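You operate a simulated robot arm through the tools that you are given. There is no shell and no other tool.

You are at the controls of a simulated robot arm. One attempt, no reset.

Task
Lock the lift at the white mark, switch off, pin the lever, then set the cable tension to green.

It is judged by the outcome, as a careful person would: the job done as asked, and still so three seconds after it is handed in. It fails if anything else is knocked over, pushed out of place, dropped, spilled or broken.

Robot
A 7-joint arm with a two-finger parallel gripper, fixed in place. Base frame: the origin is at the foot of the arm, x ahead of it, y to its left, z up. Readings come in m, degrees, newtons and seconds.
Its first joint turns from -149.0 to 149.0 degrees. Payload 3.43 kg.
The tool frame sits at the grasp point between the pads (the TCP): z along the fingers, y along the line on which they close. The tips reach 0.03 m beyond it. The gripper opens to 0.094 m. The fingers are 0.028 m wide and 0.01 m thick; the gripper's body (0.05 by 0.096 m) begins 0.055 m behind the TCP.
Orientation is that of the tool frame in the base frame, as a unit quaternion [x, y, z, w]. With the fingers straight down and closing along the base's y, the tool's x points along the base's -x, its y along +y and its z along -z.

Tools
- The arm moves only by the tool move_arm. Its argument "plan" is a list that holds one entry, the list of rows, each a list of 7 numbers: the shift along the tool's x, y, z in cm, then the turn, a rotation vector about the tool's x, y, z in rad, then the closure in counts, from 0 (fully open) to 255 (shut). In form: [[[tx, ty, tz, rx, ry, rz, fingers], ...]]. A call has 1 to 20 rows; each row is the pose to reach, as a shift and turn from the pose commanded when the call began, along the tool's axes at that moment. A row lasts 0.2 s, in which the tool goes at most 0.05 m and 8.6 degrees; a call with a longer step from one row to the next is refused whole, and so is a gripper value outside its range. Where a pose cannot be reached the arm comes as near as it can. A force on the tool above 60 N (or 10 N above the force at the start of the call, whichever is more), or a blocked arm, ends the call early, and 0.2 s more pass. Each finger travels about 0.045 m/s and halts on what it meets, pressing with about 38 N; the grip force reading is that of the motor and also rises with nothing between the fingers. The clock runs only during rows and for 0.2 s after the last one: add rows that repeat a pose to give the fingers time. It gives the time, the measured TCP pose, the force on the tool (base axes), the opening and the grip force at its end, in the units of the frame above (readings bear some noise), with the torque about the TCP (base axes, N m) and any sound that the robot's microphone picked up.
- Cameras (640 x 400 px; columns grow to the right, rows downward): "scene" is fixed at [0.2097, 0.6657, 1.5715]; the picture's right is [-0.81, -0.59, 0.00], its down [-0.21, 0.28, -0.94] and it looks along [0.55, -0.76, -0.35] (base axes); focal length 324 px, centre (320, 200). "wrist" rides on the gripper at [0.076, 0.014, -0.102] in the tool frame; the picture's right is [-0.18, 0.98, 0.00], its down [-0.75, -0.14, -0.64] and it looks along [-0.63, -0.12, 0.77] (tool axes); focal length 243 px, centre (320, 200). There is no depth. A picture from a camera that has moved, and an enlarged one, comes with that camera's place and axes in the base frame and with its lens. The place of the scene camera against the robot may be out by one fixed shift of up to 0.025 m in any direction.
- capture(camera): a new picture of that camera. The clock stands still meanwhile.
- close_up(camera, box): a new picture of the part [left, top, right, bottom] of that camera's present view, enlarged. The clock stands still meanwhile.
- hand_in(): hands the job in; it is judged then, once.

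Places have to be worked out from the pictures, the camera data and where the tool is seen. Open the gripper and draw the arm clear of the work before you hand the job in, unless the task says otherwise.

The tools are called after "Emit:" as a command line: name --argument value ..., lists and objects as JSON in quotes. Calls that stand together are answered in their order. move_arm: Moves the arm, as the interface text tells. Its arguments: {"type":"object","properties":{"plan":{"type":"array","items":{"type":"array","items":{"type":"array","items":{"type":"number"}}}}},"required":["plan"]} The other tools are called the same way: capture (camera) takes a picture; close_up (camera, box) takes an enlarged picture of a part of a camera's view; hand_in () hands the job in.

At the start:

```text
t: 0.0
tool_pos: [0.6284, -0.7618, 1.2446]
orientation: [0.0, 1.0, 0.0, 0.0]
wrist_force: [0.0, 0.7, -0.1]
wrist_torque: [-0.01, -0.02, 0.03]
grip_width: 0.0941
grip_force: 0.1
```

scene: 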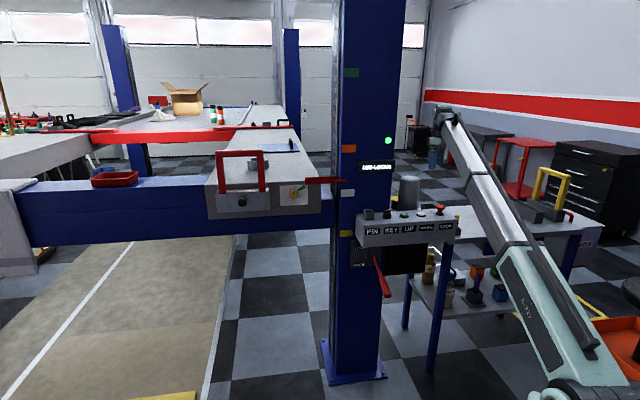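
wrist: 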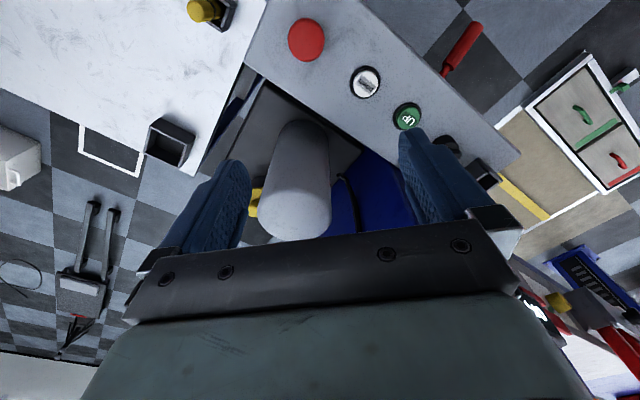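

I start by looking closely at the scene: a lift post with colored marks, a control box with labels, a red lever and a carriage. I'll take close-ups to read the labels.

Emit:
close_up --camera "scene" --box '[320, 130, 480, 230]'

Emit:
close_up --camera "scene" --box '[320, 200, 480, 300]'

Emit:
close_up --camera "scene" --box '[200, 120, 360, 220]'

Emit:
close_up --camera "scene" --box '[320, 40, 480, 140]'

Emit:
close_up --camera "wrist" --box '[240, 0, 560, 200]'

```text
4.00 times, centred on (400, 180) of scene
camera zoom: at [0.2097, 0.6657, 1.5715], right [-0.81, -0.59, 0.0], down [-0.21, 0.28, -0.94], along [0.55, -0.76, -0.35], focal length 1296 px, centre (0, 280)
```

zoom: 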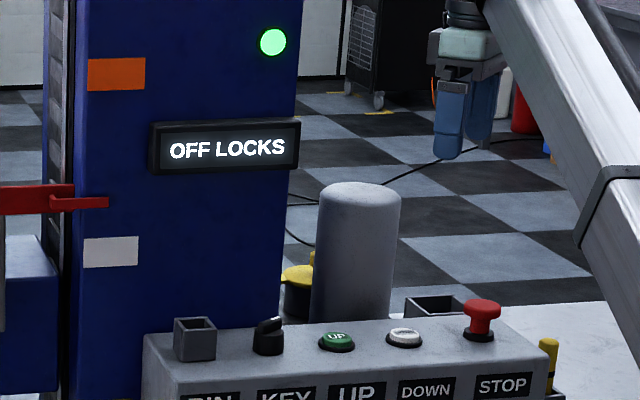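

```text
4.00 times, centred on (400, 250) of scene
camera zoom: at [0.2097, 0.6657, 1.5715], right [-0.81, -0.59, 0.0], down [-0.21, 0.28, -0.94], along [0.55, -0.76, -0.35], focal length 1296 px, centre (0, 0)
```

zoom: 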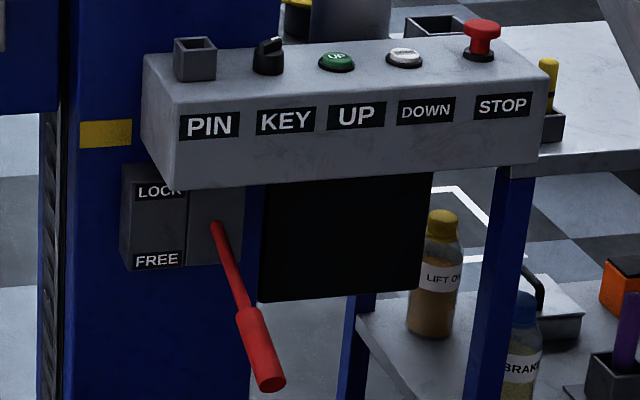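

```text
4.00 times, centred on (280, 170) of scene
camera zoom: at [0.2097, 0.6657, 1.5715], right [-0.81, -0.59, 0.0], down [-0.21, 0.28, -0.94], along [0.55, -0.76, -0.35], focal length 1296 px, centre (480, 320)
```

zoom: 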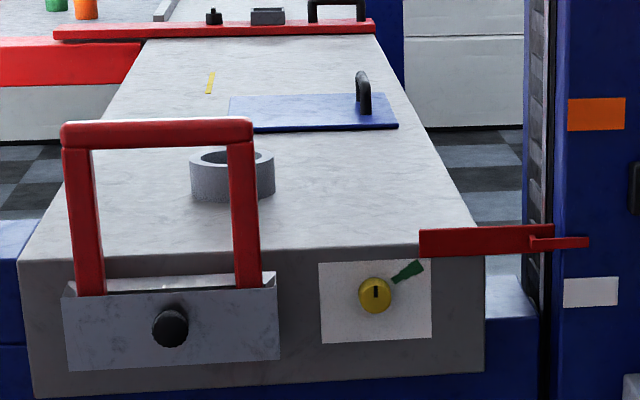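

```text
4.00 times, centred on (400, 90) of scene
camera zoom: at [0.2097, 0.6657, 1.5715], right [-0.81, -0.59, 0.0], down [-0.21, 0.28, -0.94], along [0.55, -0.76, -0.35], focal length 1296 px, centre (0, 640)
```

zoom: 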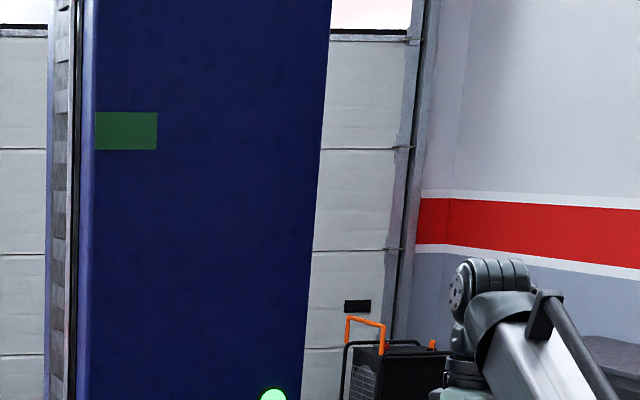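

```text
2.00 times, centred on (400, 100) of wrist
camera zoom: at [0.5525, -0.7486, 1.3478], right [0.18, 0.98, 0.0], down [0.75, -0.14, 0.64], along [0.63, -0.12, -0.77], focal length 485 px, centre (160, 400)
```

zoom: 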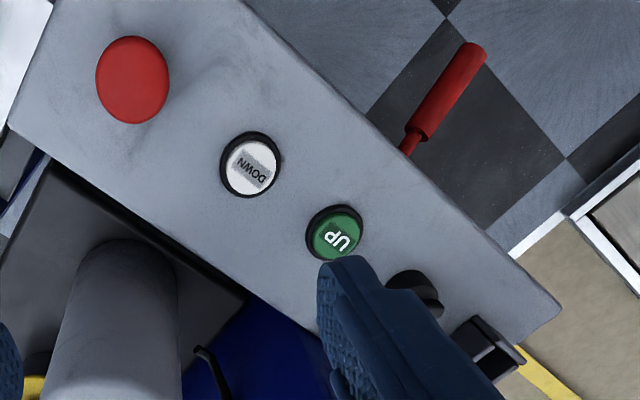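

I see the red pointer between the orange and white marks, the display reads "OFF LOCKS", and there is a LOCK/FREE lever. Now I look for the pin and the cable tension gauge and adjuster.

Emit:
close_up --camera "scene" --box '[420, 150, 640, 288]'

Emit:
close_up --camera "scene" --box '[400, 230, 560, 330]'

Emit:
close_up --camera "scene" --box '[0, 80, 220, 218]'

Emit:
close_up --camera "scene" --box '[210, 140, 290, 190]'

Emit:
close_up --camera "scene" --box '[270, 165, 350, 215]'

Emit:
close_up --camera "scene" --box '[340, 200, 420, 250]'

Emit:
close_up --camera "wrist" --box '[480, 40, 640, 140]'

Emit:
close_up --camera "wrist" --box '[0, 0, 320, 200]'

Emit:
close_up --camera "wrist" --box '[480, 200, 640, 400]'

```text
2.90 times, centred on (530, 219) of scene
camera zoom: at [0.2097, 0.6657, 1.5715], right [-0.81, -0.59, 0.0], down [-0.21, 0.28, -0.94], along [0.55, -0.76, -0.35], focal length 939 px, centre (-289, 145)
```

zoom: 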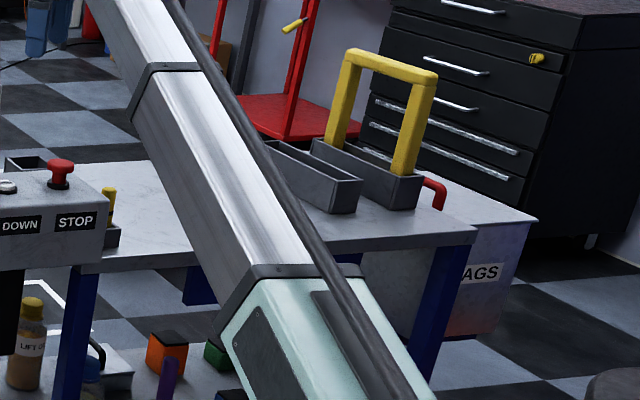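

```text
4.00 times, centred on (480, 280) of scene
camera zoom: at [0.2097, 0.6657, 1.5715], right [-0.81, -0.59, 0.0], down [-0.21, 0.28, -0.94], along [0.55, -0.76, -0.35], focal length 1296 px, centre (-320, -120)
```

zoom: 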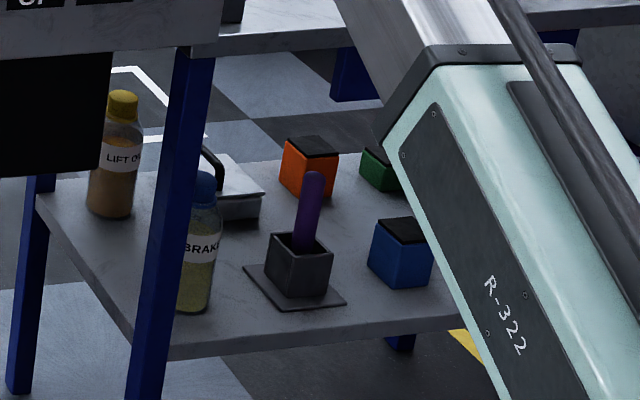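

```text
2.90 times, centred on (110, 149) of scene
camera zoom: at [0.2097, 0.6657, 1.5715], right [-0.81, -0.59, 0.0], down [-0.21, 0.28, -0.94], along [0.55, -0.76, -0.35], focal length 939 px, centre (929, 348)
```

zoom: 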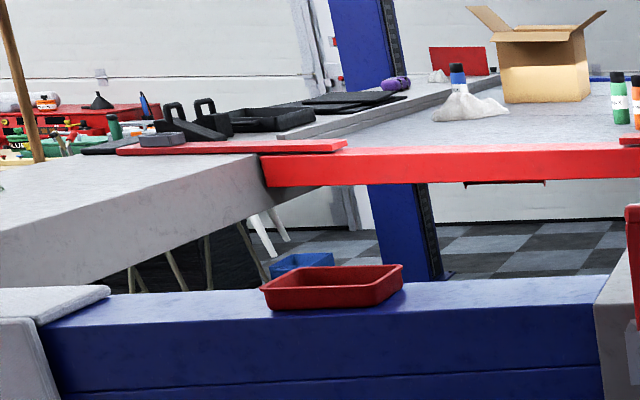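

```text
8.00 times, centred on (250, 165) of scene
camera zoom: at [0.2097, 0.6657, 1.5715], right [-0.81, -0.59, 0.0], down [-0.21, 0.28, -0.94], along [0.55, -0.76, -0.35], focal length 2592 px, centre (880, 480)
```

zoom: 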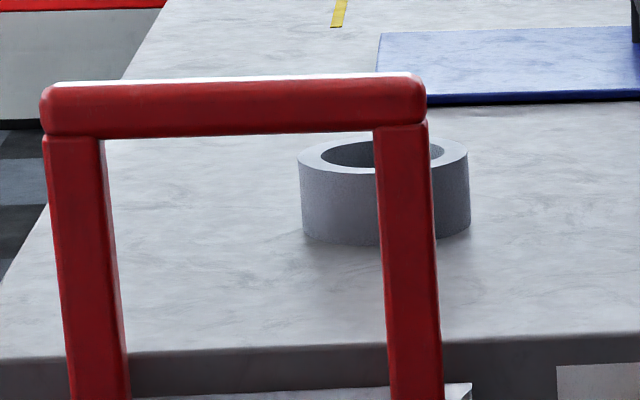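

```text
8.00 times, centred on (310, 190) of scene
camera zoom: at [0.2097, 0.6657, 1.5715], right [-0.81, -0.59, 0.0], down [-0.21, 0.28, -0.94], along [0.55, -0.76, -0.35], focal length 2592 px, centre (400, 280)
```

zoom: 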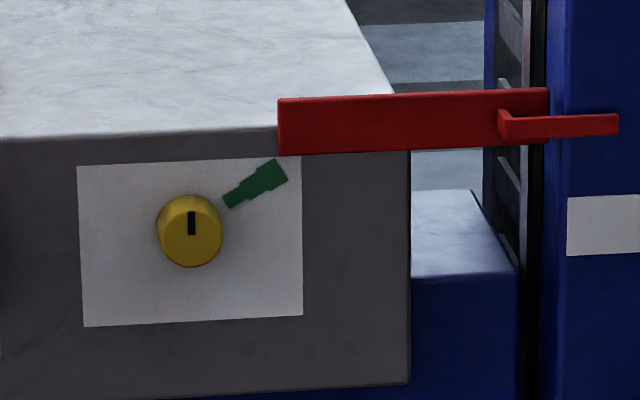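

```text
8.00 times, centred on (380, 225) of scene
camera zoom: at [0.2097, 0.6657, 1.5715], right [-0.81, -0.59, 0.0], down [-0.21, 0.28, -0.94], along [0.55, -0.76, -0.35], focal length 2592 px, centre (-160, 0)
```

zoom: 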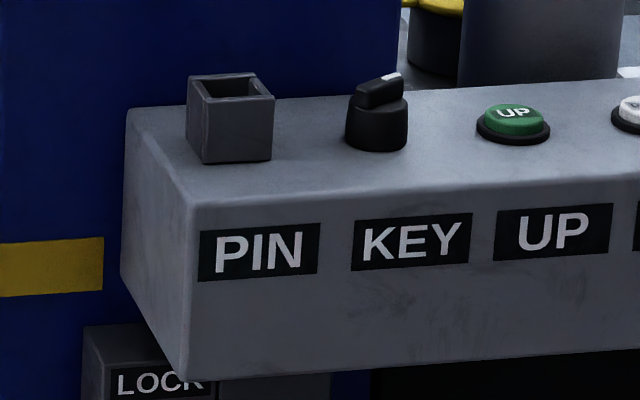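

```text
4.00 times, centred on (560, 90) of wrist
camera zoom: at [0.5525, -0.7486, 1.3478], right [0.18, 0.98, 0.0], down [0.75, -0.14, 0.64], along [0.63, -0.12, -0.77], focal length 970 px, centre (-640, 640)
```

zoom: 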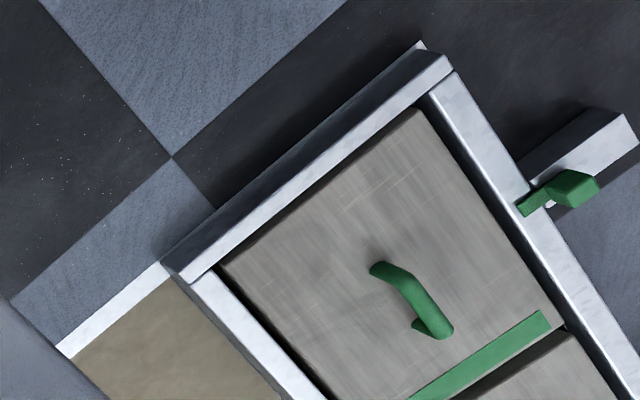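

```text
2.00 times, centred on (160, 100) of wrist
camera zoom: at [0.5525, -0.7486, 1.3478], right [0.18, 0.98, 0.0], down [0.75, -0.14, 0.64], along [0.63, -0.12, -0.77], focal length 485 px, centre (640, 400)
```

zoom: 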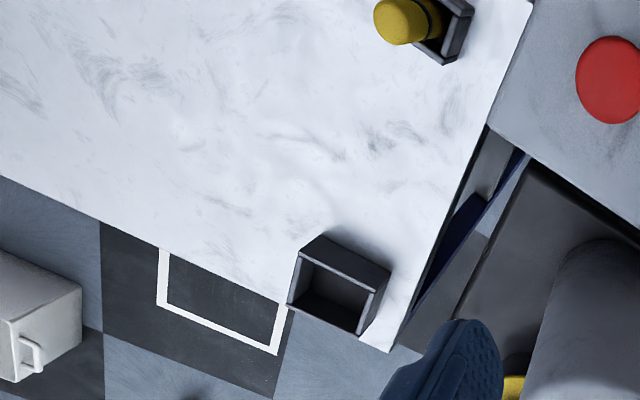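

```text
2.00 times, centred on (560, 300) of wrist
camera zoom: at [0.5525, -0.7486, 1.3478], right [0.18, 0.98, 0.0], down [0.75, -0.14, 0.64], along [0.63, -0.12, -0.77], focal length 485 px, centre (-160, 0)
```

zoom: 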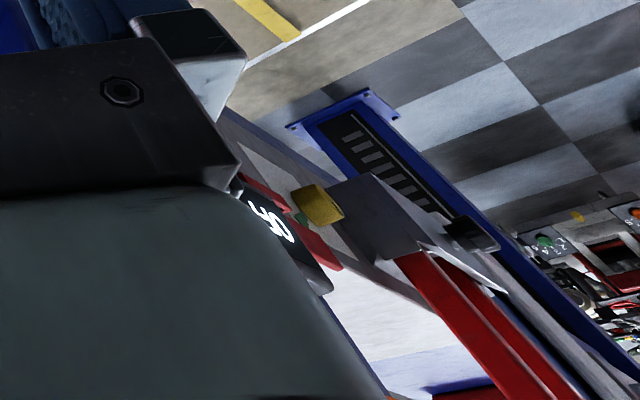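

Triangulating from both views, the UP button is at about (0.70, -0.65, 1.00), so the panel squarely faces the arm, and the lever tip is near (0.66, -0.44, 0.71). I look closer at the pointer, ladder notches, key knob and pin holders.

Emit:
close_up --camera "scene" --box '[310, 165, 370, 203]'

Emit:
close_up --camera "scene" --box '[310, 130, 374, 250]'

Emit:
close_up --camera "scene" --box '[345, 235, 409, 305]'

Emit:
close_up --camera "scene" --box '[430, 200, 494, 240]'

Emit:
close_up --camera "wrist" --box '[400, 100, 520, 200]'

Emit:
close_up --camera "wrist" --box '[160, 0, 260, 60]'

Emit:
close_up --camera "scene" --box '[460, 255, 520, 310]'

```text
10.53 times, centred on (340, 184) of scene
camera zoom: at [0.2097, 0.6657, 1.5715], right [-0.81, -0.59, 0.0], down [-0.21, 0.28, -0.94], along [0.55, -0.76, -0.35], focal length 3411 px, centre (110, 368)
```

zoom: 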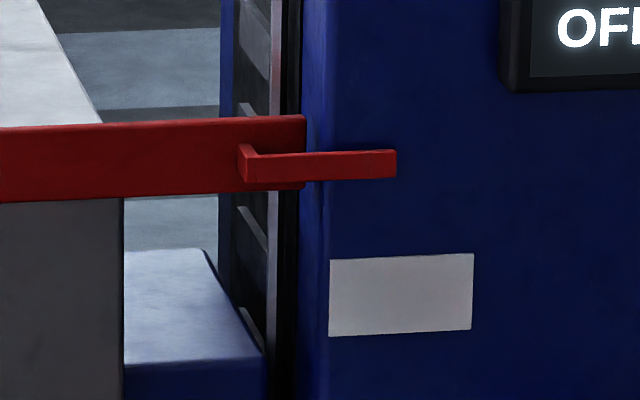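

```text
3.33 times, centred on (342, 190) of scene
camera zoom: at [0.2097, 0.6657, 1.5715], right [-0.81, -0.59, 0.0], down [-0.21, 0.28, -0.94], along [0.55, -0.76, -0.35], focal length 1080 px, centre (247, 233)
```

zoom: 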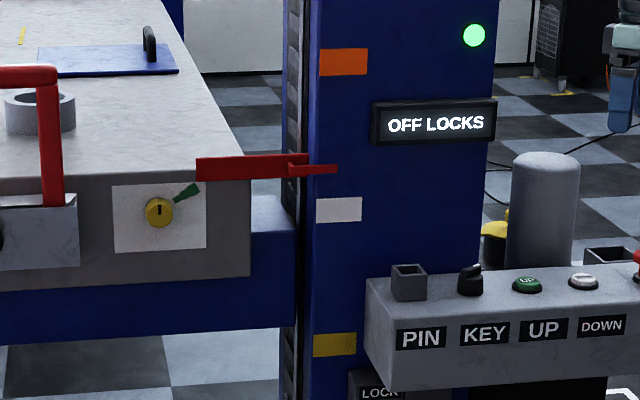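

```text
5.71 times, centred on (377, 270) of scene
camera zoom: at [0.2097, 0.6657, 1.5715], right [-0.81, -0.59, 0.0], down [-0.21, 0.28, -0.94], along [0.55, -0.76, -0.35], focal length 1852 px, centre (-6, -200)
```

zoom: 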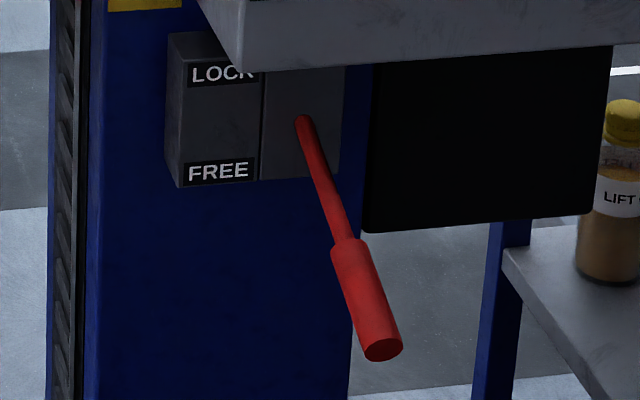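

```text
10.00 times, centred on (462, 220) of scene
camera zoom: at [0.2097, 0.6657, 1.5715], right [-0.81, -0.59, 0.0], down [-0.21, 0.28, -0.94], along [0.55, -0.76, -0.35], focal length 3241 px, centre (-1100, 0)
```

zoom: 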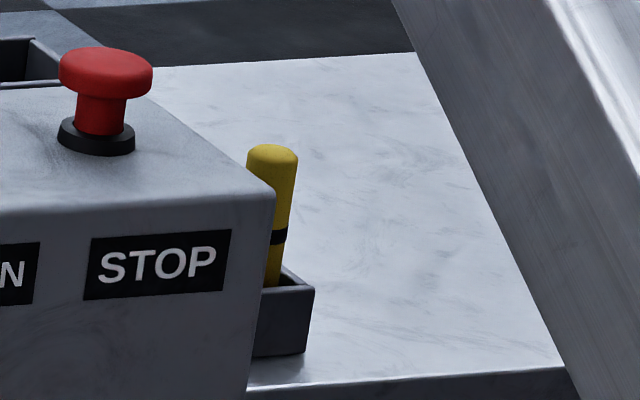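

```text
4.00 times, centred on (460, 150) of wrist
camera zoom: at [0.5525, -0.7486, 1.3478], right [0.18, 0.98, 0.0], down [0.75, -0.14, 0.64], along [0.63, -0.12, -0.77], focal length 970 px, centre (-240, 400)
```

zoom: 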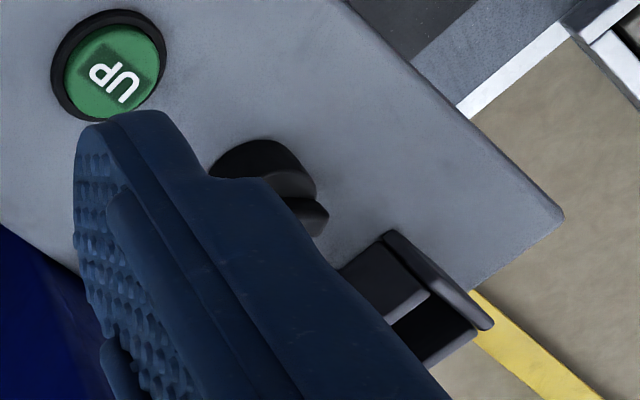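

```text
6.40 times, centred on (210, 30) of wrist
camera zoom: at [0.5525, -0.7486, 1.3478], right [0.18, 0.98, 0.0], down [0.75, -0.14, 0.64], along [0.63, -0.12, -0.77], focal length 1553 px, centre (1024, 1288)
```

zoom: 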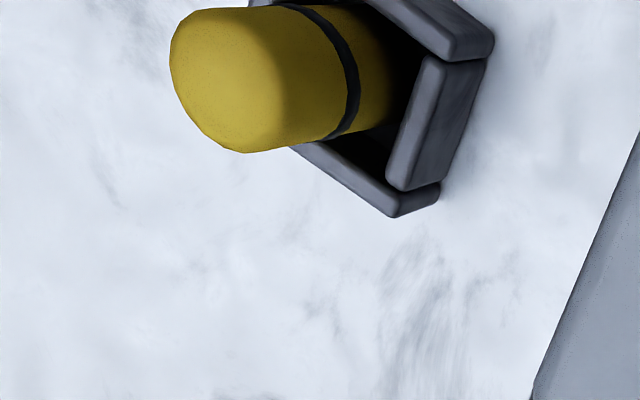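

```text
7.27 times, centred on (490, 282) of scene
camera zoom: at [0.2097, 0.6657, 1.5715], right [-0.81, -0.59, 0.0], down [-0.21, 0.28, -0.94], along [0.55, -0.76, -0.35], focal length 2357 px, centre (-916, -400)
```

zoom: 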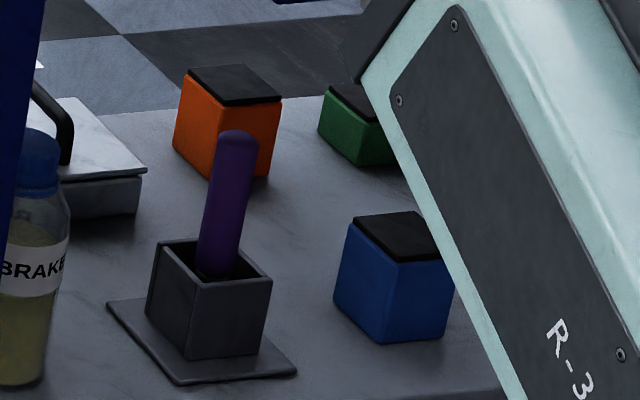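

The yellow pin with a black band sits in a small holder to the right of STOP (about 0.53, -0.91, top 0.95). The tension knob is at about (1.10, -0.36, 1.10). I turn the tool to face the panel squarely and move to a viewing position.

Emit:
move_arm --plan '[[[0.5, 3.3, 0, 0, 0, 0.126, 0], [1, 6.6, 0, 0, 0, 0.252, 0], [1.5, 9.9, 0, 0, 0, 0.378, 0], [2, 13.2, 0, 0, 0, 0.504, 0], [2.5, 16.6, 0, 0, 0, 0.63, 0], [3, 20, 0, 0, 0, 0.754, 0], [3, 20, 0, 0, 0, 0.754, 0]]]'

Emit:
capture --camera "wrist"

Emit:
capture --camera "scene"

```text
t: 0.7
tool_pos: [0.6217, -0.6883, 1.2338]
orientation: [0.147, 0.989, -0.008, 0.01]
wrist_force: [0.9, -0.3, -3.8]
wrist_torque: [-0.04, -0.04, -0.02]
grip_width: 0.0938
grip_force: 0.1
out of reach, approached as far as the arm can: row 2, 3
stopped in row 3: the force on the tool passed its limit at 75 N (the readings are from after the stop); the commanded pose is now the measured one
```

```text
taken
camera wrist: at [0.5513, -0.6525, 1.3343], right [0.46, 0.89, -0.01], down [0.67, -0.34, 0.66], along [0.58, -0.31, -0.75], focal length 243 px, centre (320, 200)
```

wrist: 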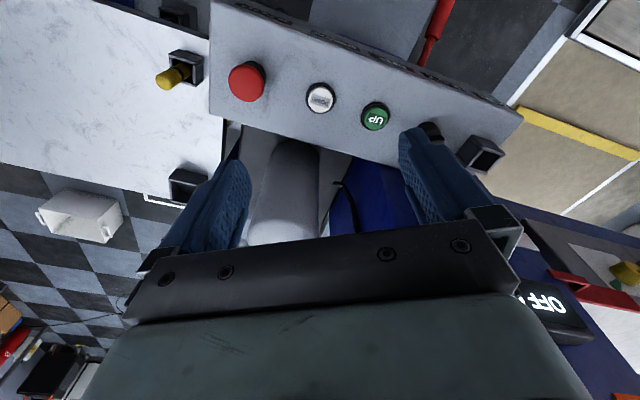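

```text
taken
```

scene: 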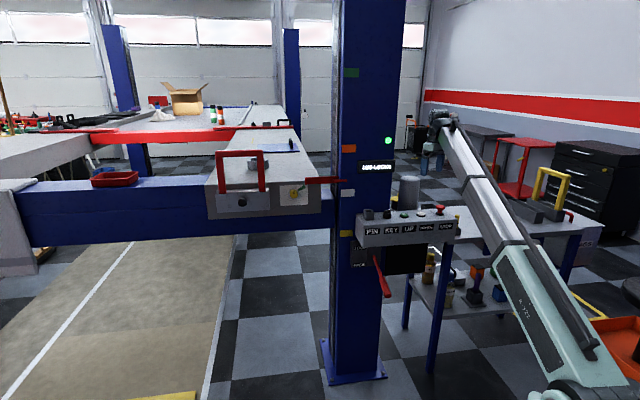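

The stop came from the arm being at its reach limit; the pictures show no contact. I pull back toward the base first and finish the yaw there.

Emit:
move_arm --plan '[[[2, 1.8, -0.2, 0, 0, 0, 0], [4.2, 3.6, -0.5, 0, 0, 0, 0], [6.4, 5.5, -0.8, 0, 0, 0.06, 0], [8.5, 7.4, -1, 0, 0, 0.13, 0], [10.6, 9.2, -1.2, 0, 0, 0.2, 0], [12.8, 11, -1.5, 0, 0, 0.27, 0], [15, 12.9, -1.8, 0, 0, 0.34, 0], [17, 14.7, -2, 0, 0, 0.41, 0], [17, 14.7, -2, 0, 0, 0.457, 0], [17, 14.7, -2, 0, 0, 0.457, 0]]]'

Emit:
capture --camera "wrist"

```text
t: 1.3
tool_pos: [0.5999, -0.6532, 1.2347]
orientation: [0.142, 0.99, -0.015, 0.016]
wrist_force: [6.9, -6.2, -15.3]
wrist_torque: [0.06, -0.14, 0.05]
grip_width: 0.0939
grip_force: 0.1
out of reach, approached as far as the arm can: row 2
stopped in row 2: the force on the tool passed its limit at 63 N (the readings are from after the stop); the commanded pose is now the measured one
```

```text
taken
camera wrist: at [0.5279, -0.6142, 1.3339], right [0.45, 0.89, -0.02], down [0.66, -0.32, 0.67], along [0.6, -0.32, -0.74], focal length 243 px, centre (320, 200)
```

wrist: 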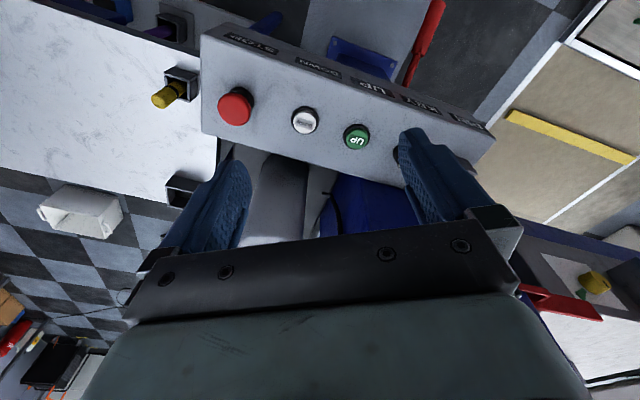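

Again a stop without visible contact; residual force remains. I hold still for a moment to check steady force readings before making another move.

Emit:
move_arm --plan '[[[0, 0, 0, 0, 0, 0, 0], [0, 0, 0, 0, 0, 0, 0]]]'

Emit:
close_up --camera "scene" --box '[380, 80, 640, 400]'

```text
t: 1.9
tool_pos: [0.5995, -0.6517, 1.235]
orientation: [0.142, 0.99, -0.015, 0.018]
wrist_force: [10.1, -10.3, -26.3]
wrist_torque: [0.13, -0.66, 0.3]
grip_width: 0.094
grip_force: 0.0
```

```text
1.25 times, centred on (510, 240) of scene
camera zoom: at [0.2097, 0.6657, 1.5715], right [-0.81, -0.59, 0.0], down [-0.21, 0.28, -0.94], along [0.55, -0.76, -0.35], focal length 405 px, centre (82, 150)
```

zoom: 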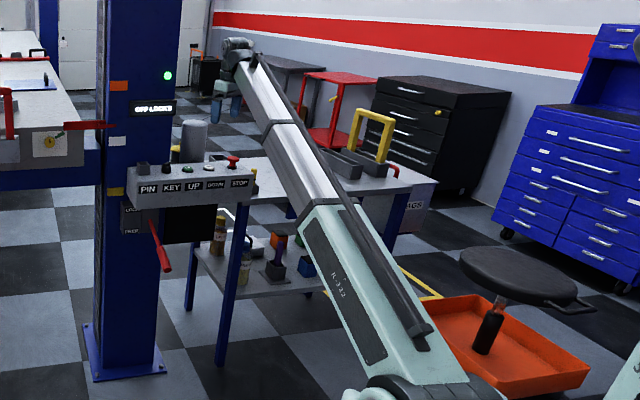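

The torque (0.13, -0.66, 0.3) matches a force acting exactly at the wrist camera: the camera housing is touching the robot's own forearm because the arm is stretched steeply upward. Lowering the wrist flattens the forearm, so I lower straight down by about 12 cm in clear air in front of the panel.

Emit:
move_arm --plan '[[[0.3, 0, 2, 0, 0, 0, 0], [0.6, 0, 4, 0, 0, 0, 0], [1, 0, 6, 0, 0, 0, 0], [1.3, 0, 8, 0, 0, 0, 0], [1.6, 0, 10, 0, 0, 0, 0], [2, 0, 12, 0, 0, 0, 0]]]'

Emit:
capture --camera "scene"

Emit:
capture --camera "wrist"

```text
t: 3.3
tool_pos: [0.584, -0.6504, 1.1135]
orientation: [0.142, 0.99, -0.014, 0.017]
wrist_force: [0.4, -1.0, 0.4]
wrist_torque: [0.01, -0.02, 0.03]
grip_width: 0.094
grip_force: 0.0
```

```text
taken
```

scene: 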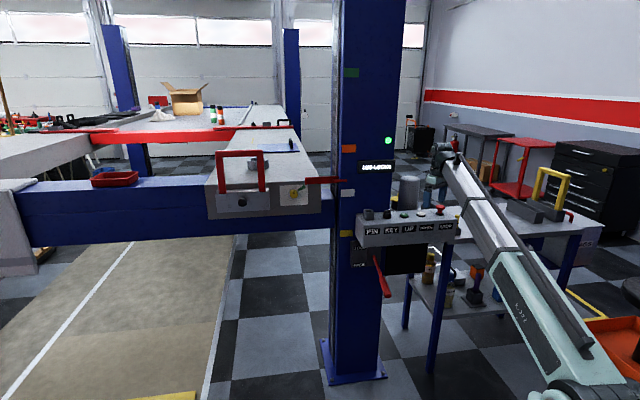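

```text
taken
camera wrist: at [0.5117, -0.6118, 1.2129], right [0.45, 0.89, -0.02], down [0.67, -0.33, 0.67], along [0.59, -0.32, -0.74], focal length 243 px, centre (320, 200)
```

wrist: 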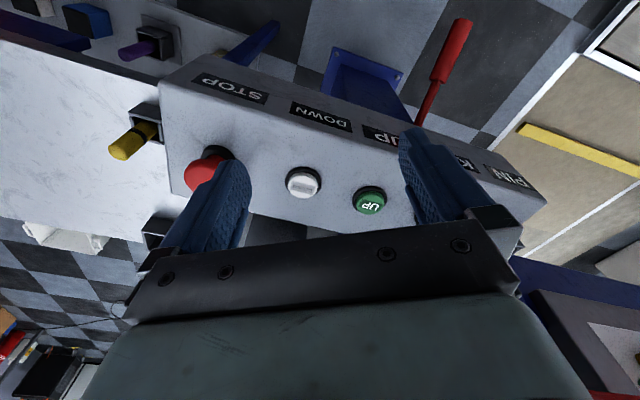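

The contact is gone (forces near zero), and two-view triangulation now agrees well: UP (0.703, -0.651, 1.003), pin top (0.538, -0.913, 0.947). I zoom in to get accurate geometry of the panel, pin and lever.

Emit:
close_up --camera "wrist" --box '[80, 60, 240, 160]'

Emit:
close_up --camera "wrist" --box '[280, 100, 440, 200]'

Emit:
close_up --camera "wrist" --box '[400, 0, 560, 100]'

Emit:
close_up --camera "wrist" --box '[440, 120, 600, 220]'

```text
4.00 times, centred on (160, 110) of wrist
camera zoom: at [0.5117, -0.6118, 1.2129], right [0.45, 0.89, -0.02], down [0.67, -0.33, 0.67], along [0.59, -0.32, -0.74], focal length 970 px, centre (960, 560)
```

zoom: 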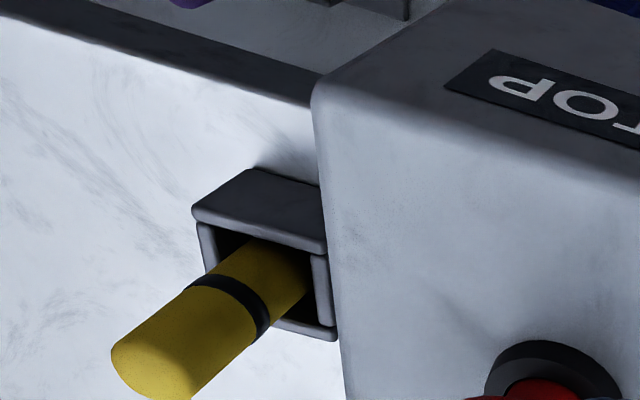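

```text
4.00 times, centred on (360, 150) of wrist
camera zoom: at [0.5117, -0.6118, 1.2129], right [0.45, 0.89, -0.02], down [0.67, -0.33, 0.67], along [0.59, -0.32, -0.74], focal length 970 px, centre (160, 400)
```

zoom: 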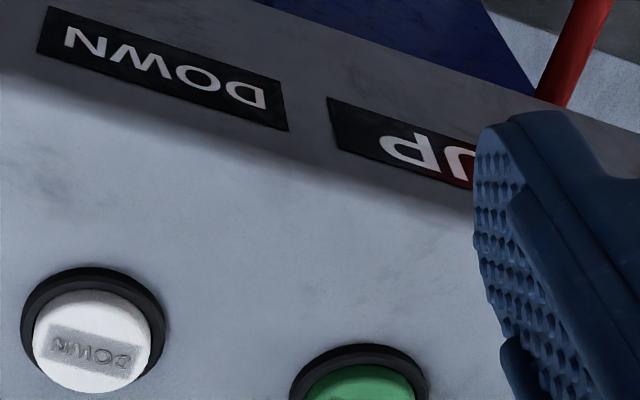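

```text
4.00 times, centred on (480, 50) of wrist
camera zoom: at [0.5117, -0.6118, 1.2129], right [0.45, 0.89, -0.02], down [0.67, -0.33, 0.67], along [0.59, -0.32, -0.74], focal length 970 px, centre (-320, 800)
```

zoom: 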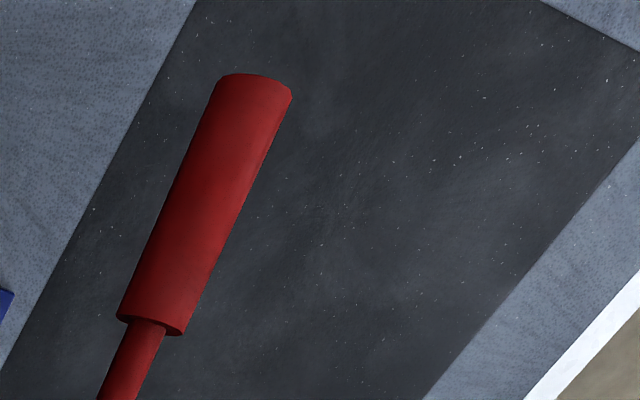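

```text
4.00 times, centred on (520, 170) of wrist
camera zoom: at [0.5117, -0.6118, 1.2129], right [0.45, 0.89, -0.02], down [0.67, -0.33, 0.67], along [0.59, -0.32, -0.74], focal length 970 px, centre (-480, 320)
```

zoom: 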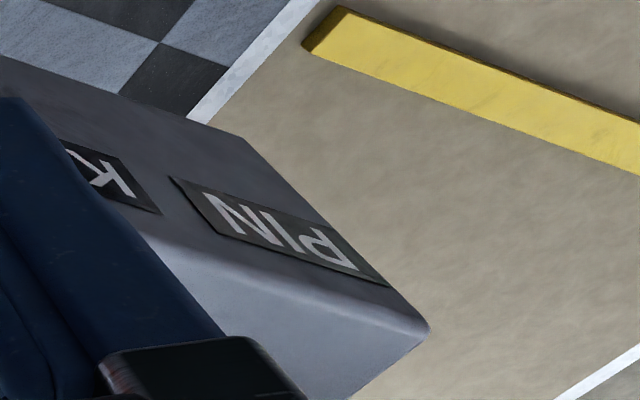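

Panel axes: along the button row e=(0.70, 0.71), outward n=(-0.71, 0.70); DOWN is near (0.647, -0.707, 1.005). The pointer is about 6 cm above the white mark, a bit more than one ladder notch (4.6 cm), so I'll lower a little first with the lever FREE. I close the fingers and move to just above DOWN.

Emit:
move_arm --plan '[[[-1.5, -0.7, 0, 0, 0, 0, 255], [-3, -1.5, 0, 0, 0, 0, 255], [-4.5, -2.2, 0, 0, 0, 0, 255], [-6, -2.9, 0, 0, 0, 0, 255], [-7.3, -3.5, 0, 0, 0, 0, 255], [-7.3, -3.5, 1.5, 0, 0, 0, 255], [-7.3, -3.5, 3, 0, 0, 0, 255], [-7.3, -3.5, 4.5, 0, 0, 0, 255], [-7.3, -3.5, 4.5, 0, 0, 0, 255]]]'

Emit:
capture --camera "wrist"

Emit:
close_up --camera "scene" --box '[320, 130, 480, 230]'

```text
t: 5.3
tool_pos: [0.6455, -0.7054, 1.0718]
orientation: [0.142, 0.99, -0.015, 0.016]
wrist_force: [0.0, 0.5, -0.2]
wrist_torque: [0.01, 0.01, 0.03]
grip_width: 0.0003
grip_force: 32.8
```

```text
taken
camera wrist: at [0.5733, -0.6677, 1.172], right [0.45, 0.89, -0.02], down [0.66, -0.33, 0.67], along [0.59, -0.32, -0.74], focal length 243 px, centre (320, 200)
```

wrist: 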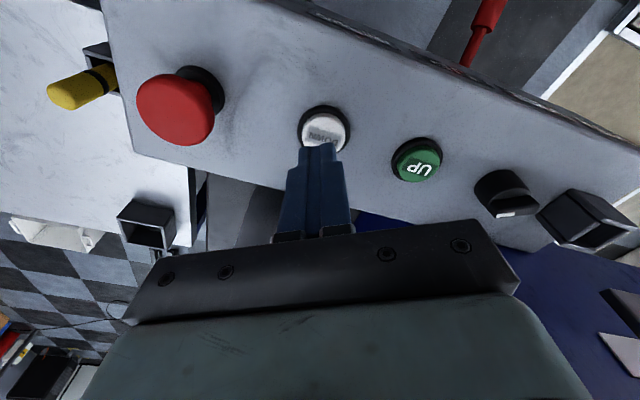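

```text
4.00 times, centred on (400, 180) of scene
camera zoom: at [0.2097, 0.6657, 1.5715], right [-0.81, -0.59, 0.0], down [-0.21, 0.28, -0.94], along [0.55, -0.76, -0.35], focal length 1296 px, centre (0, 280)
```

zoom: 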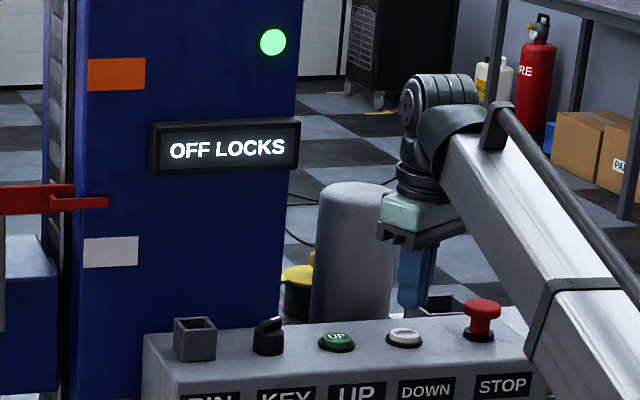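

The closed fingertips hang about 3.7 cm above DOWN, aligned within a few mm. I make a short first press and back off, then check what the lift does.

Emit:
move_arm --plan '[[[0, 0, 1.5, 0, 0, 0, 255], [0, 0, 3, 0, 0, 0, 255], [0, 0, 3.8, 0, 0, 0, 255], [0, 0, 4.2, 0, 0, 0, 255], [0, 0, 3, 0, 0, 0, 255]]]'

Emit:
close_up --camera "scene" --box '[320, 130, 480, 230]'

Emit:
close_up --camera "scene" --box '[310, 165, 370, 203]'

```text
t: 6.5
tool_pos: [0.6451, -0.7081, 1.0401]
orientation: [0.142, 0.99, -0.013, 0.016]
wrist_force: [0.6, -0.6, 0.3]
wrist_torque: [-0.01, 0.0, 0.02]
grip_width: 0.0
grip_force: 32.9
heard: click
```

```text
4.00 times, centred on (400, 180) of scene
camera zoom: at [0.2097, 0.6657, 1.5715], right [-0.81, -0.59, 0.0], down [-0.21, 0.28, -0.94], along [0.55, -0.76, -0.35], focal length 1296 px, centre (0, 280)
```

zoom: 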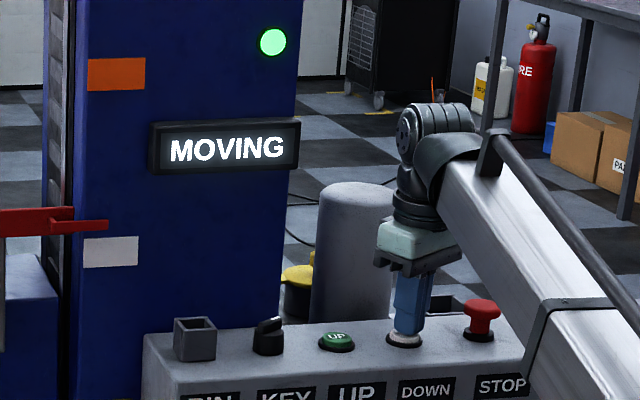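

```text
10.53 times, centred on (340, 184) of scene
camera zoom: at [0.2097, 0.6657, 1.5715], right [-0.81, -0.59, 0.0], down [-0.21, 0.28, -0.94], along [0.55, -0.76, -0.35], focal length 3411 px, centre (110, 368)
```

zoom: 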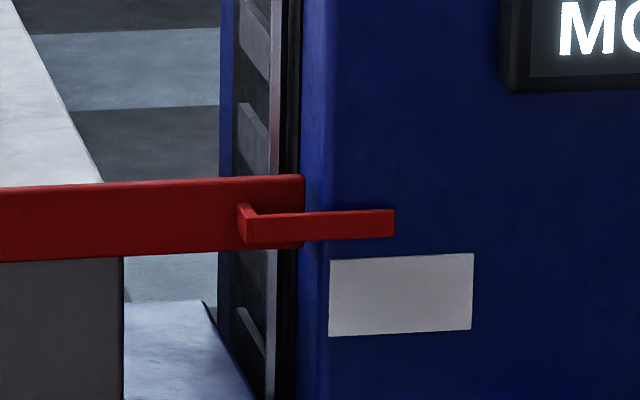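

The lift moved down about 2.7 cm and the pointer is now about 3 cm above white. The display still says MOVING, so I lift the finger off right away and check that motion stops.

Emit:
move_arm --plan '[[[0, 0, -2, 0, 0, 0, 255]]]'

Emit:
close_up --camera "scene" --box '[320, 130, 480, 230]'

Emit:
close_up --camera "scene" --box '[310, 165, 370, 203]'

```text
t: 6.9
tool_pos: [0.645, -0.7066, 1.0619]
orientation: [0.142, 0.99, -0.014, 0.016]
wrist_force: [-0.4, -0.4, -0.7]
wrist_torque: [0.02, -0.02, 0.0]
grip_width: 0.0
grip_force: 33.5
```

```text
4.00 times, centred on (400, 180) of scene
camera zoom: at [0.2097, 0.6657, 1.5715], right [-0.81, -0.59, 0.0], down [-0.21, 0.28, -0.94], along [0.55, -0.76, -0.35], focal length 1296 px, centre (0, 280)
```

zoom: 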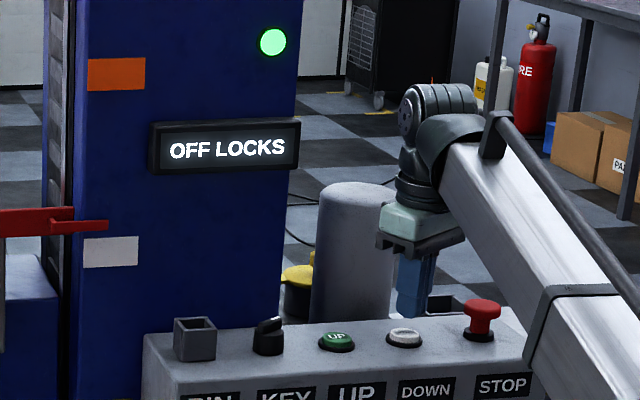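

```text
10.53 times, centred on (340, 184) of scene
camera zoom: at [0.2097, 0.6657, 1.5715], right [-0.81, -0.59, 0.0], down [-0.21, 0.28, -0.94], along [0.55, -0.76, -0.35], focal length 3411 px, centre (110, 368)
```

zoom: 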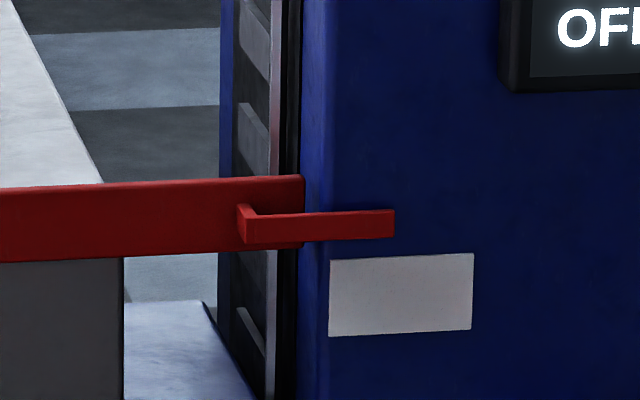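

Motion stops on release, and the lift is holding about 3 cm above the white mark, within one notch. Next I move the lever to LOCK: first retract from the panel, align the yaw to the panel axes and open the gripper.

Emit:
move_arm --plan '[[[2, 1.5, -1, 0, 0, 0, 255], [5, 3.7, -2, 0, 0, 0.08, 200], [8, 6, -2.5, 0, 0, 0.18, 100], [11, 8.2, -2.7, 0, 0, 0.28, 0], [14, 10.4, -2.7, 0, 0, 0.38, 0], [15.9, 11.9, -2.7, 0, 0, 0.47, 0], [15.9, 11.9, -2.7, 0, 0, 0.5, 0], [15.9, 11.9, -2.7, 0, 0, 0.5, 0]]]'

Emit:
capture --camera "wrist"

Emit:
capture --camera "scene"

```text
t: 8.7
tool_pos: [0.5255, -0.5459, 1.0811]
orientation: [0.382, 0.924, -0.01, 0.019]
wrist_force: [0.0, -1.0, 0.5]
wrist_torque: [0.0, 0.02, -0.01]
grip_width: 0.0938
grip_force: 0.1
```

```text
taken
camera wrist: at [0.4792, -0.4791, 1.18], right [0.83, 0.56, 0.01], down [0.41, -0.61, 0.67], along [0.38, -0.55, -0.74], focal length 243 px, centre (320, 200)
```

wrist: 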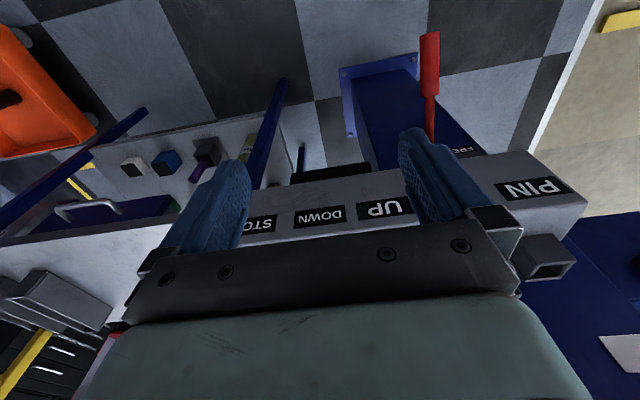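

```text
taken
```

scene: 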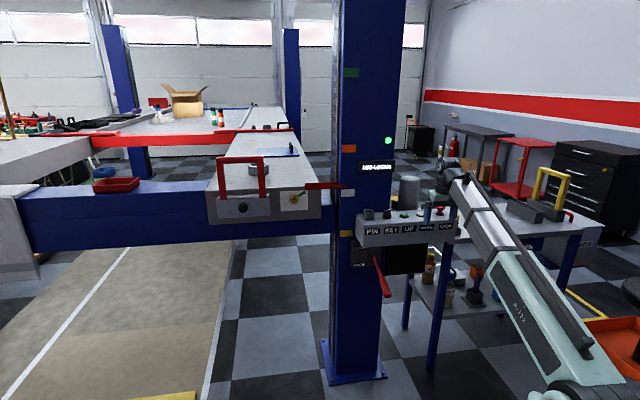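

Yaw is aligned with the panel and the lever handle now shows clearly, with grip centre near (0.687, -0.460, 0.733). I move above the handle with fingers open.

Emit:
move_arm --plan '[[[-0.6, 2.5, 1.5, 0, 0, 0, 0], [-1.2, 5, 4, 0, 0, 0, 0], [-1.8, 7.5, 7, 0, 0, 0, 0], [-2.5, 10, 10, 0, 0, 0, 0], [-3.1, 12.6, 13, 0, 0, 0, 0], [-3.7, 15.1, 16, 0, 0, 0, 0], [-4.3, 17.6, 18.2, 0, 0, 0, 0], [-4.3, 17.6, 18.2, 0, 0, 0, 0]]]'

Emit:
capture --camera "wrist"

Emit:
close_up --camera "scene" --box '[320, 170, 480, 310]'

```text
t: 10.5
tool_pos: [0.6865, -0.4579, 0.8985]
orientation: [0.383, 0.923, -0.011, 0.02]
wrist_force: [-0.4, -0.5, -0.9]
wrist_torque: [0.0, 0.01, 0.0]
grip_width: 0.0942
grip_force: 0.1
```

```text
taken
camera wrist: at [0.6393, -0.3912, 0.9982], right [0.83, 0.56, 0.01], down [0.41, -0.61, 0.67], along [0.38, -0.55, -0.74], focal length 243 px, centre (320, 200)
```

wrist: 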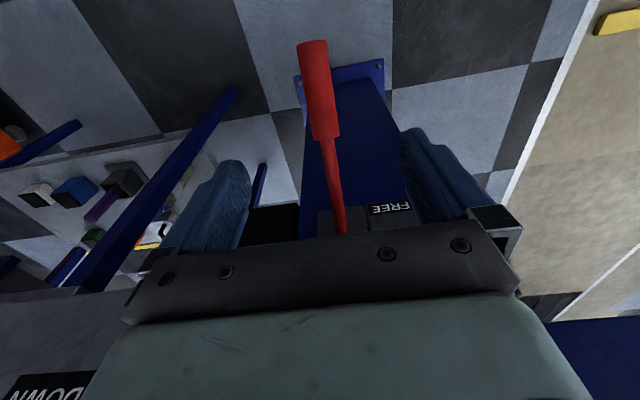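

```text
2.86 times, centred on (400, 240) of scene
camera zoom: at [0.2097, 0.6657, 1.5715], right [-0.81, -0.59, 0.0], down [-0.21, 0.28, -0.94], along [0.55, -0.76, -0.35], focal length 926 px, centre (91, 86)
```

zoom: 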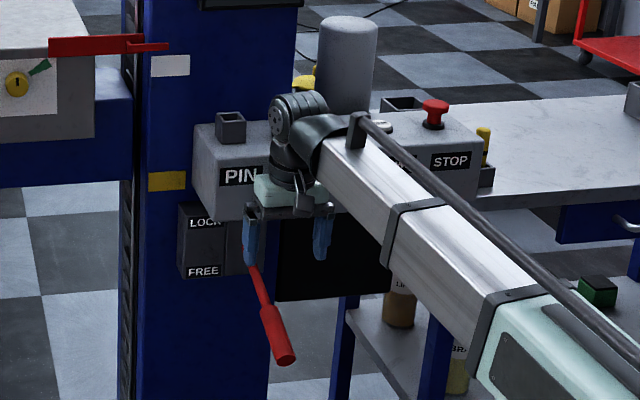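

The lever handle is centred between the fingers along the tool axis. I descend about 16 cm to put the pads around the grip.

Emit:
move_arm --plan '[[[0, 0, 4, 0, 0, 0, 0], [0, 0, 8, 0, 0, 0, 0], [0, 0, 12, 0, 0, 0, 0], [0, 0, 14.5, 0, 0, 0, 0], [0, 0, 16.2, 0, 0, 0, 0], [0, 0, 16.2, 0, 0, 0, 0]]]'

Emit:
capture --camera "wrist"

Emit:
close_up --camera "scene" --box '[320, 200, 480, 320]'

```text
t: 11.9
tool_pos: [0.6897, -0.4627, 0.7373]
orientation: [0.384, 0.923, -0.009, 0.02]
wrist_force: [0.2, -0.8, -0.2]
wrist_torque: [0.03, 0.01, 0.0]
grip_width: 0.0939
grip_force: 0.1
```

```text
taken
camera wrist: at [0.6431, -0.3966, 0.8373], right [0.83, 0.56, 0.01], down [0.41, -0.61, 0.67], along [0.38, -0.55, -0.74], focal length 243 px, centre (320, 200)
```

wrist: 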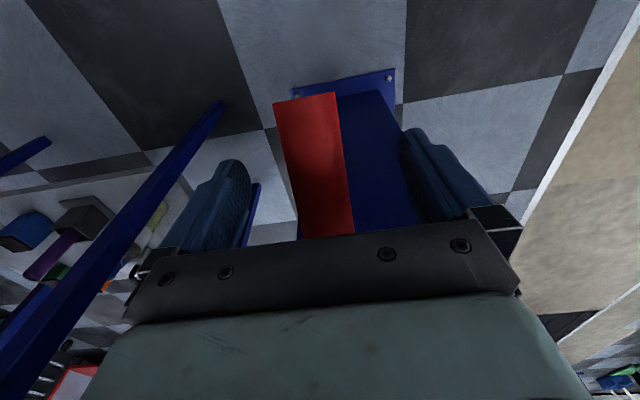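

```text
3.33 times, centred on (400, 260) of scene
camera zoom: at [0.2097, 0.6657, 1.5715], right [-0.81, -0.59, 0.0], down [-0.21, 0.28, -0.94], along [0.55, -0.76, -0.35], focal length 1080 px, centre (53, 0)
```

zoom: 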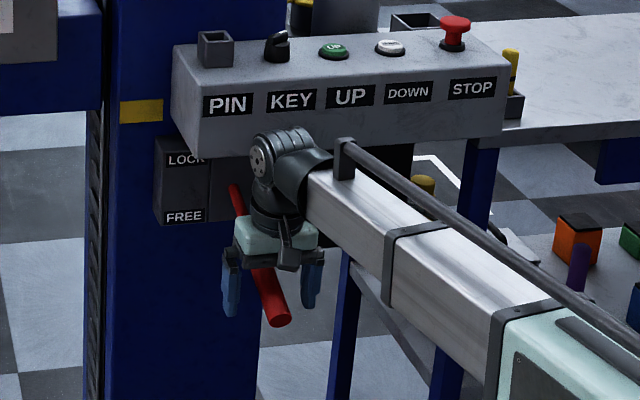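

The open fingers straddle the handle with margin on both sides. I close on the grip.

Emit:
move_arm --plan '[[[0, 0, 0, 0, 0, 0, 255], [0, 0, 0, 0, 0, 0, 255], [0, 0, 0, 0, 0, 0, 255], [0, 0, 0, 0, 0, 0, 255], [0, 0, 0, 0, 0, 0, 255]]]'

```text
t: 13.1
tool_pos: [0.6897, -0.4632, 0.7379]
orientation: [0.383, 0.924, -0.01, 0.02]
wrist_force: [-1.9, -0.2, -0.7]
wrist_torque: [-0.04, -0.04, -0.03]
grip_width: 0.0338
grip_force: 42.2
```

Gripped at 3.4 cm, matching the handle. I lift it along the arc about the pivot, starting with the first third to test the resistance.

Emit:
move_arm --plan '[[[0.25, 0, -0.8, 0, 0, 0, 255], [0.5, 0, -1.55, 0, 0, 0, 255], [0.7, 0, -2.4, 0, 0, 0, 255], [0.9, 0, -3.27, 0, 0, 0, 255], [0.9, 0, -3.27, 0, 0, 0, 255]]]'

Emit:
close_up --camera "scene" --box '[320, 170, 480, 310]'

```text
t: 14.3
tool_pos: [0.6838, -0.4571, 0.7718]
orientation: [0.383, 0.924, -0.01, 0.02]
wrist_force: [7.0, -17.7, -2.8]
wrist_torque: [0.66, 0.7, -0.05]
grip_width: 0.0337
grip_force: 45.0
```

```text
2.86 times, centred on (400, 240) of scene
camera zoom: at [0.2097, 0.6657, 1.5715], right [-0.81, -0.59, 0.0], down [-0.21, 0.28, -0.94], along [0.55, -0.76, -0.35], focal length 926 px, centre (91, 86)
```

zoom: 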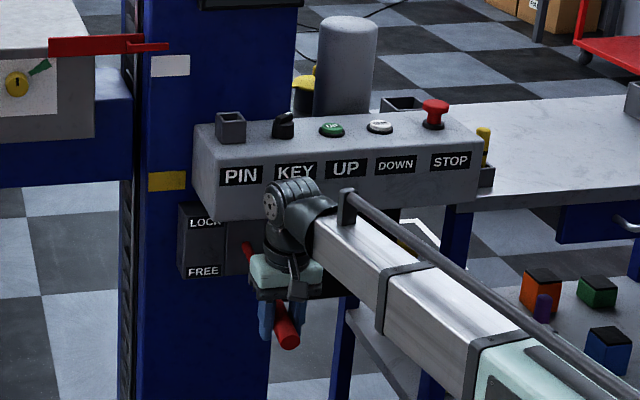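

The lever is rising; about 17 N pulls the tool toward the panel, so my arc is slightly too far out. I continue with a slightly reduced outward offset.

Emit:
move_arm --plan '[[[-0.25, 0, -0.86, 0, 0, 0, 255], [-0.3, 0, -1.74, 0, 0, 0, 255], [-0.3, 0, -2.6, 0, 0, 0, 255], [-0.3, 0, -3.49, 0, 0, 0, 255], [-0.3, 0, -3.49, 0, 0, 0, 255]]]'

Emit:
close_up --camera "scene" --box '[320, 170, 480, 310]'

```text
t: 15.5
tool_pos: [0.6824, -0.4555, 0.8054]
orientation: [0.383, 0.924, -0.009, 0.017]
wrist_force: [-20.1, 9.6, -4.7]
wrist_torque: [0.52, 0.53, -0.01]
grip_width: 0.0336
grip_force: 44.9
```

```text
2.86 times, centred on (400, 240) of scene
camera zoom: at [0.2097, 0.6657, 1.5715], right [-0.81, -0.59, 0.0], down [-0.21, 0.28, -0.94], along [0.55, -0.76, -0.35], focal length 926 px, centre (91, 86)
```

zoom: 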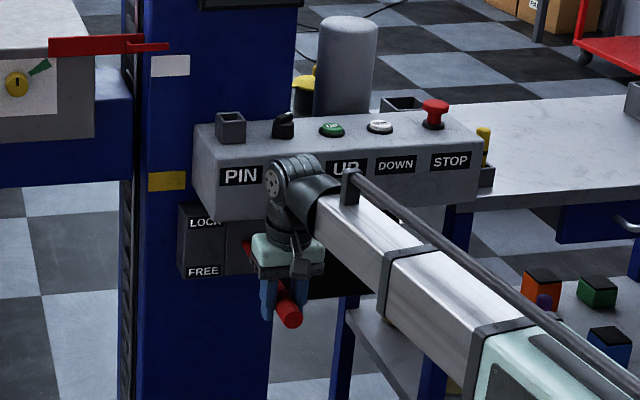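

Now it pushes the tool slightly outward (about 20 N), so the true arc is between the two; I add 2 mm outward and continue up.

Emit:
move_arm --plan '[[[0.16, 0, -0.88, 0, 0, 0, 255], [0.05, 0, -1.75, 0, 0, 0, 255], [-0.1, 0, -2.62, 0, 0, 0, 255], [-0.32, 0, -3.48, 0, 0, 0, 255], [-0.32, 0, -3.48, 0, 0, 0, 255]]]'

Emit:
close_up --camera "scene" --box '[320, 170, 480, 310]'

```text
t: 16.7
tool_pos: [0.6845, -0.4583, 0.8403]
orientation: [0.382, 0.924, -0.011, 0.02]
wrist_force: [-4.7, -9.0, -4.1]
wrist_torque: [0.26, 0.38, 0.1]
grip_width: 0.0324
grip_force: 45.7
```

```text
2.86 times, centred on (400, 240) of scene
camera zoom: at [0.2097, 0.6657, 1.5715], right [-0.81, -0.59, 0.0], down [-0.21, 0.28, -0.94], along [0.55, -0.76, -0.35], focal length 926 px, centre (91, 86)
```

zoom: 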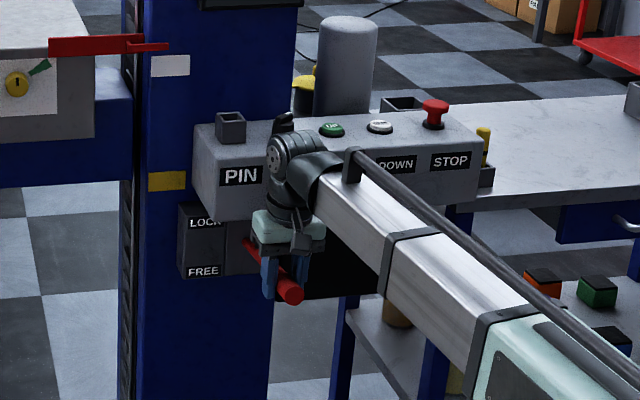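

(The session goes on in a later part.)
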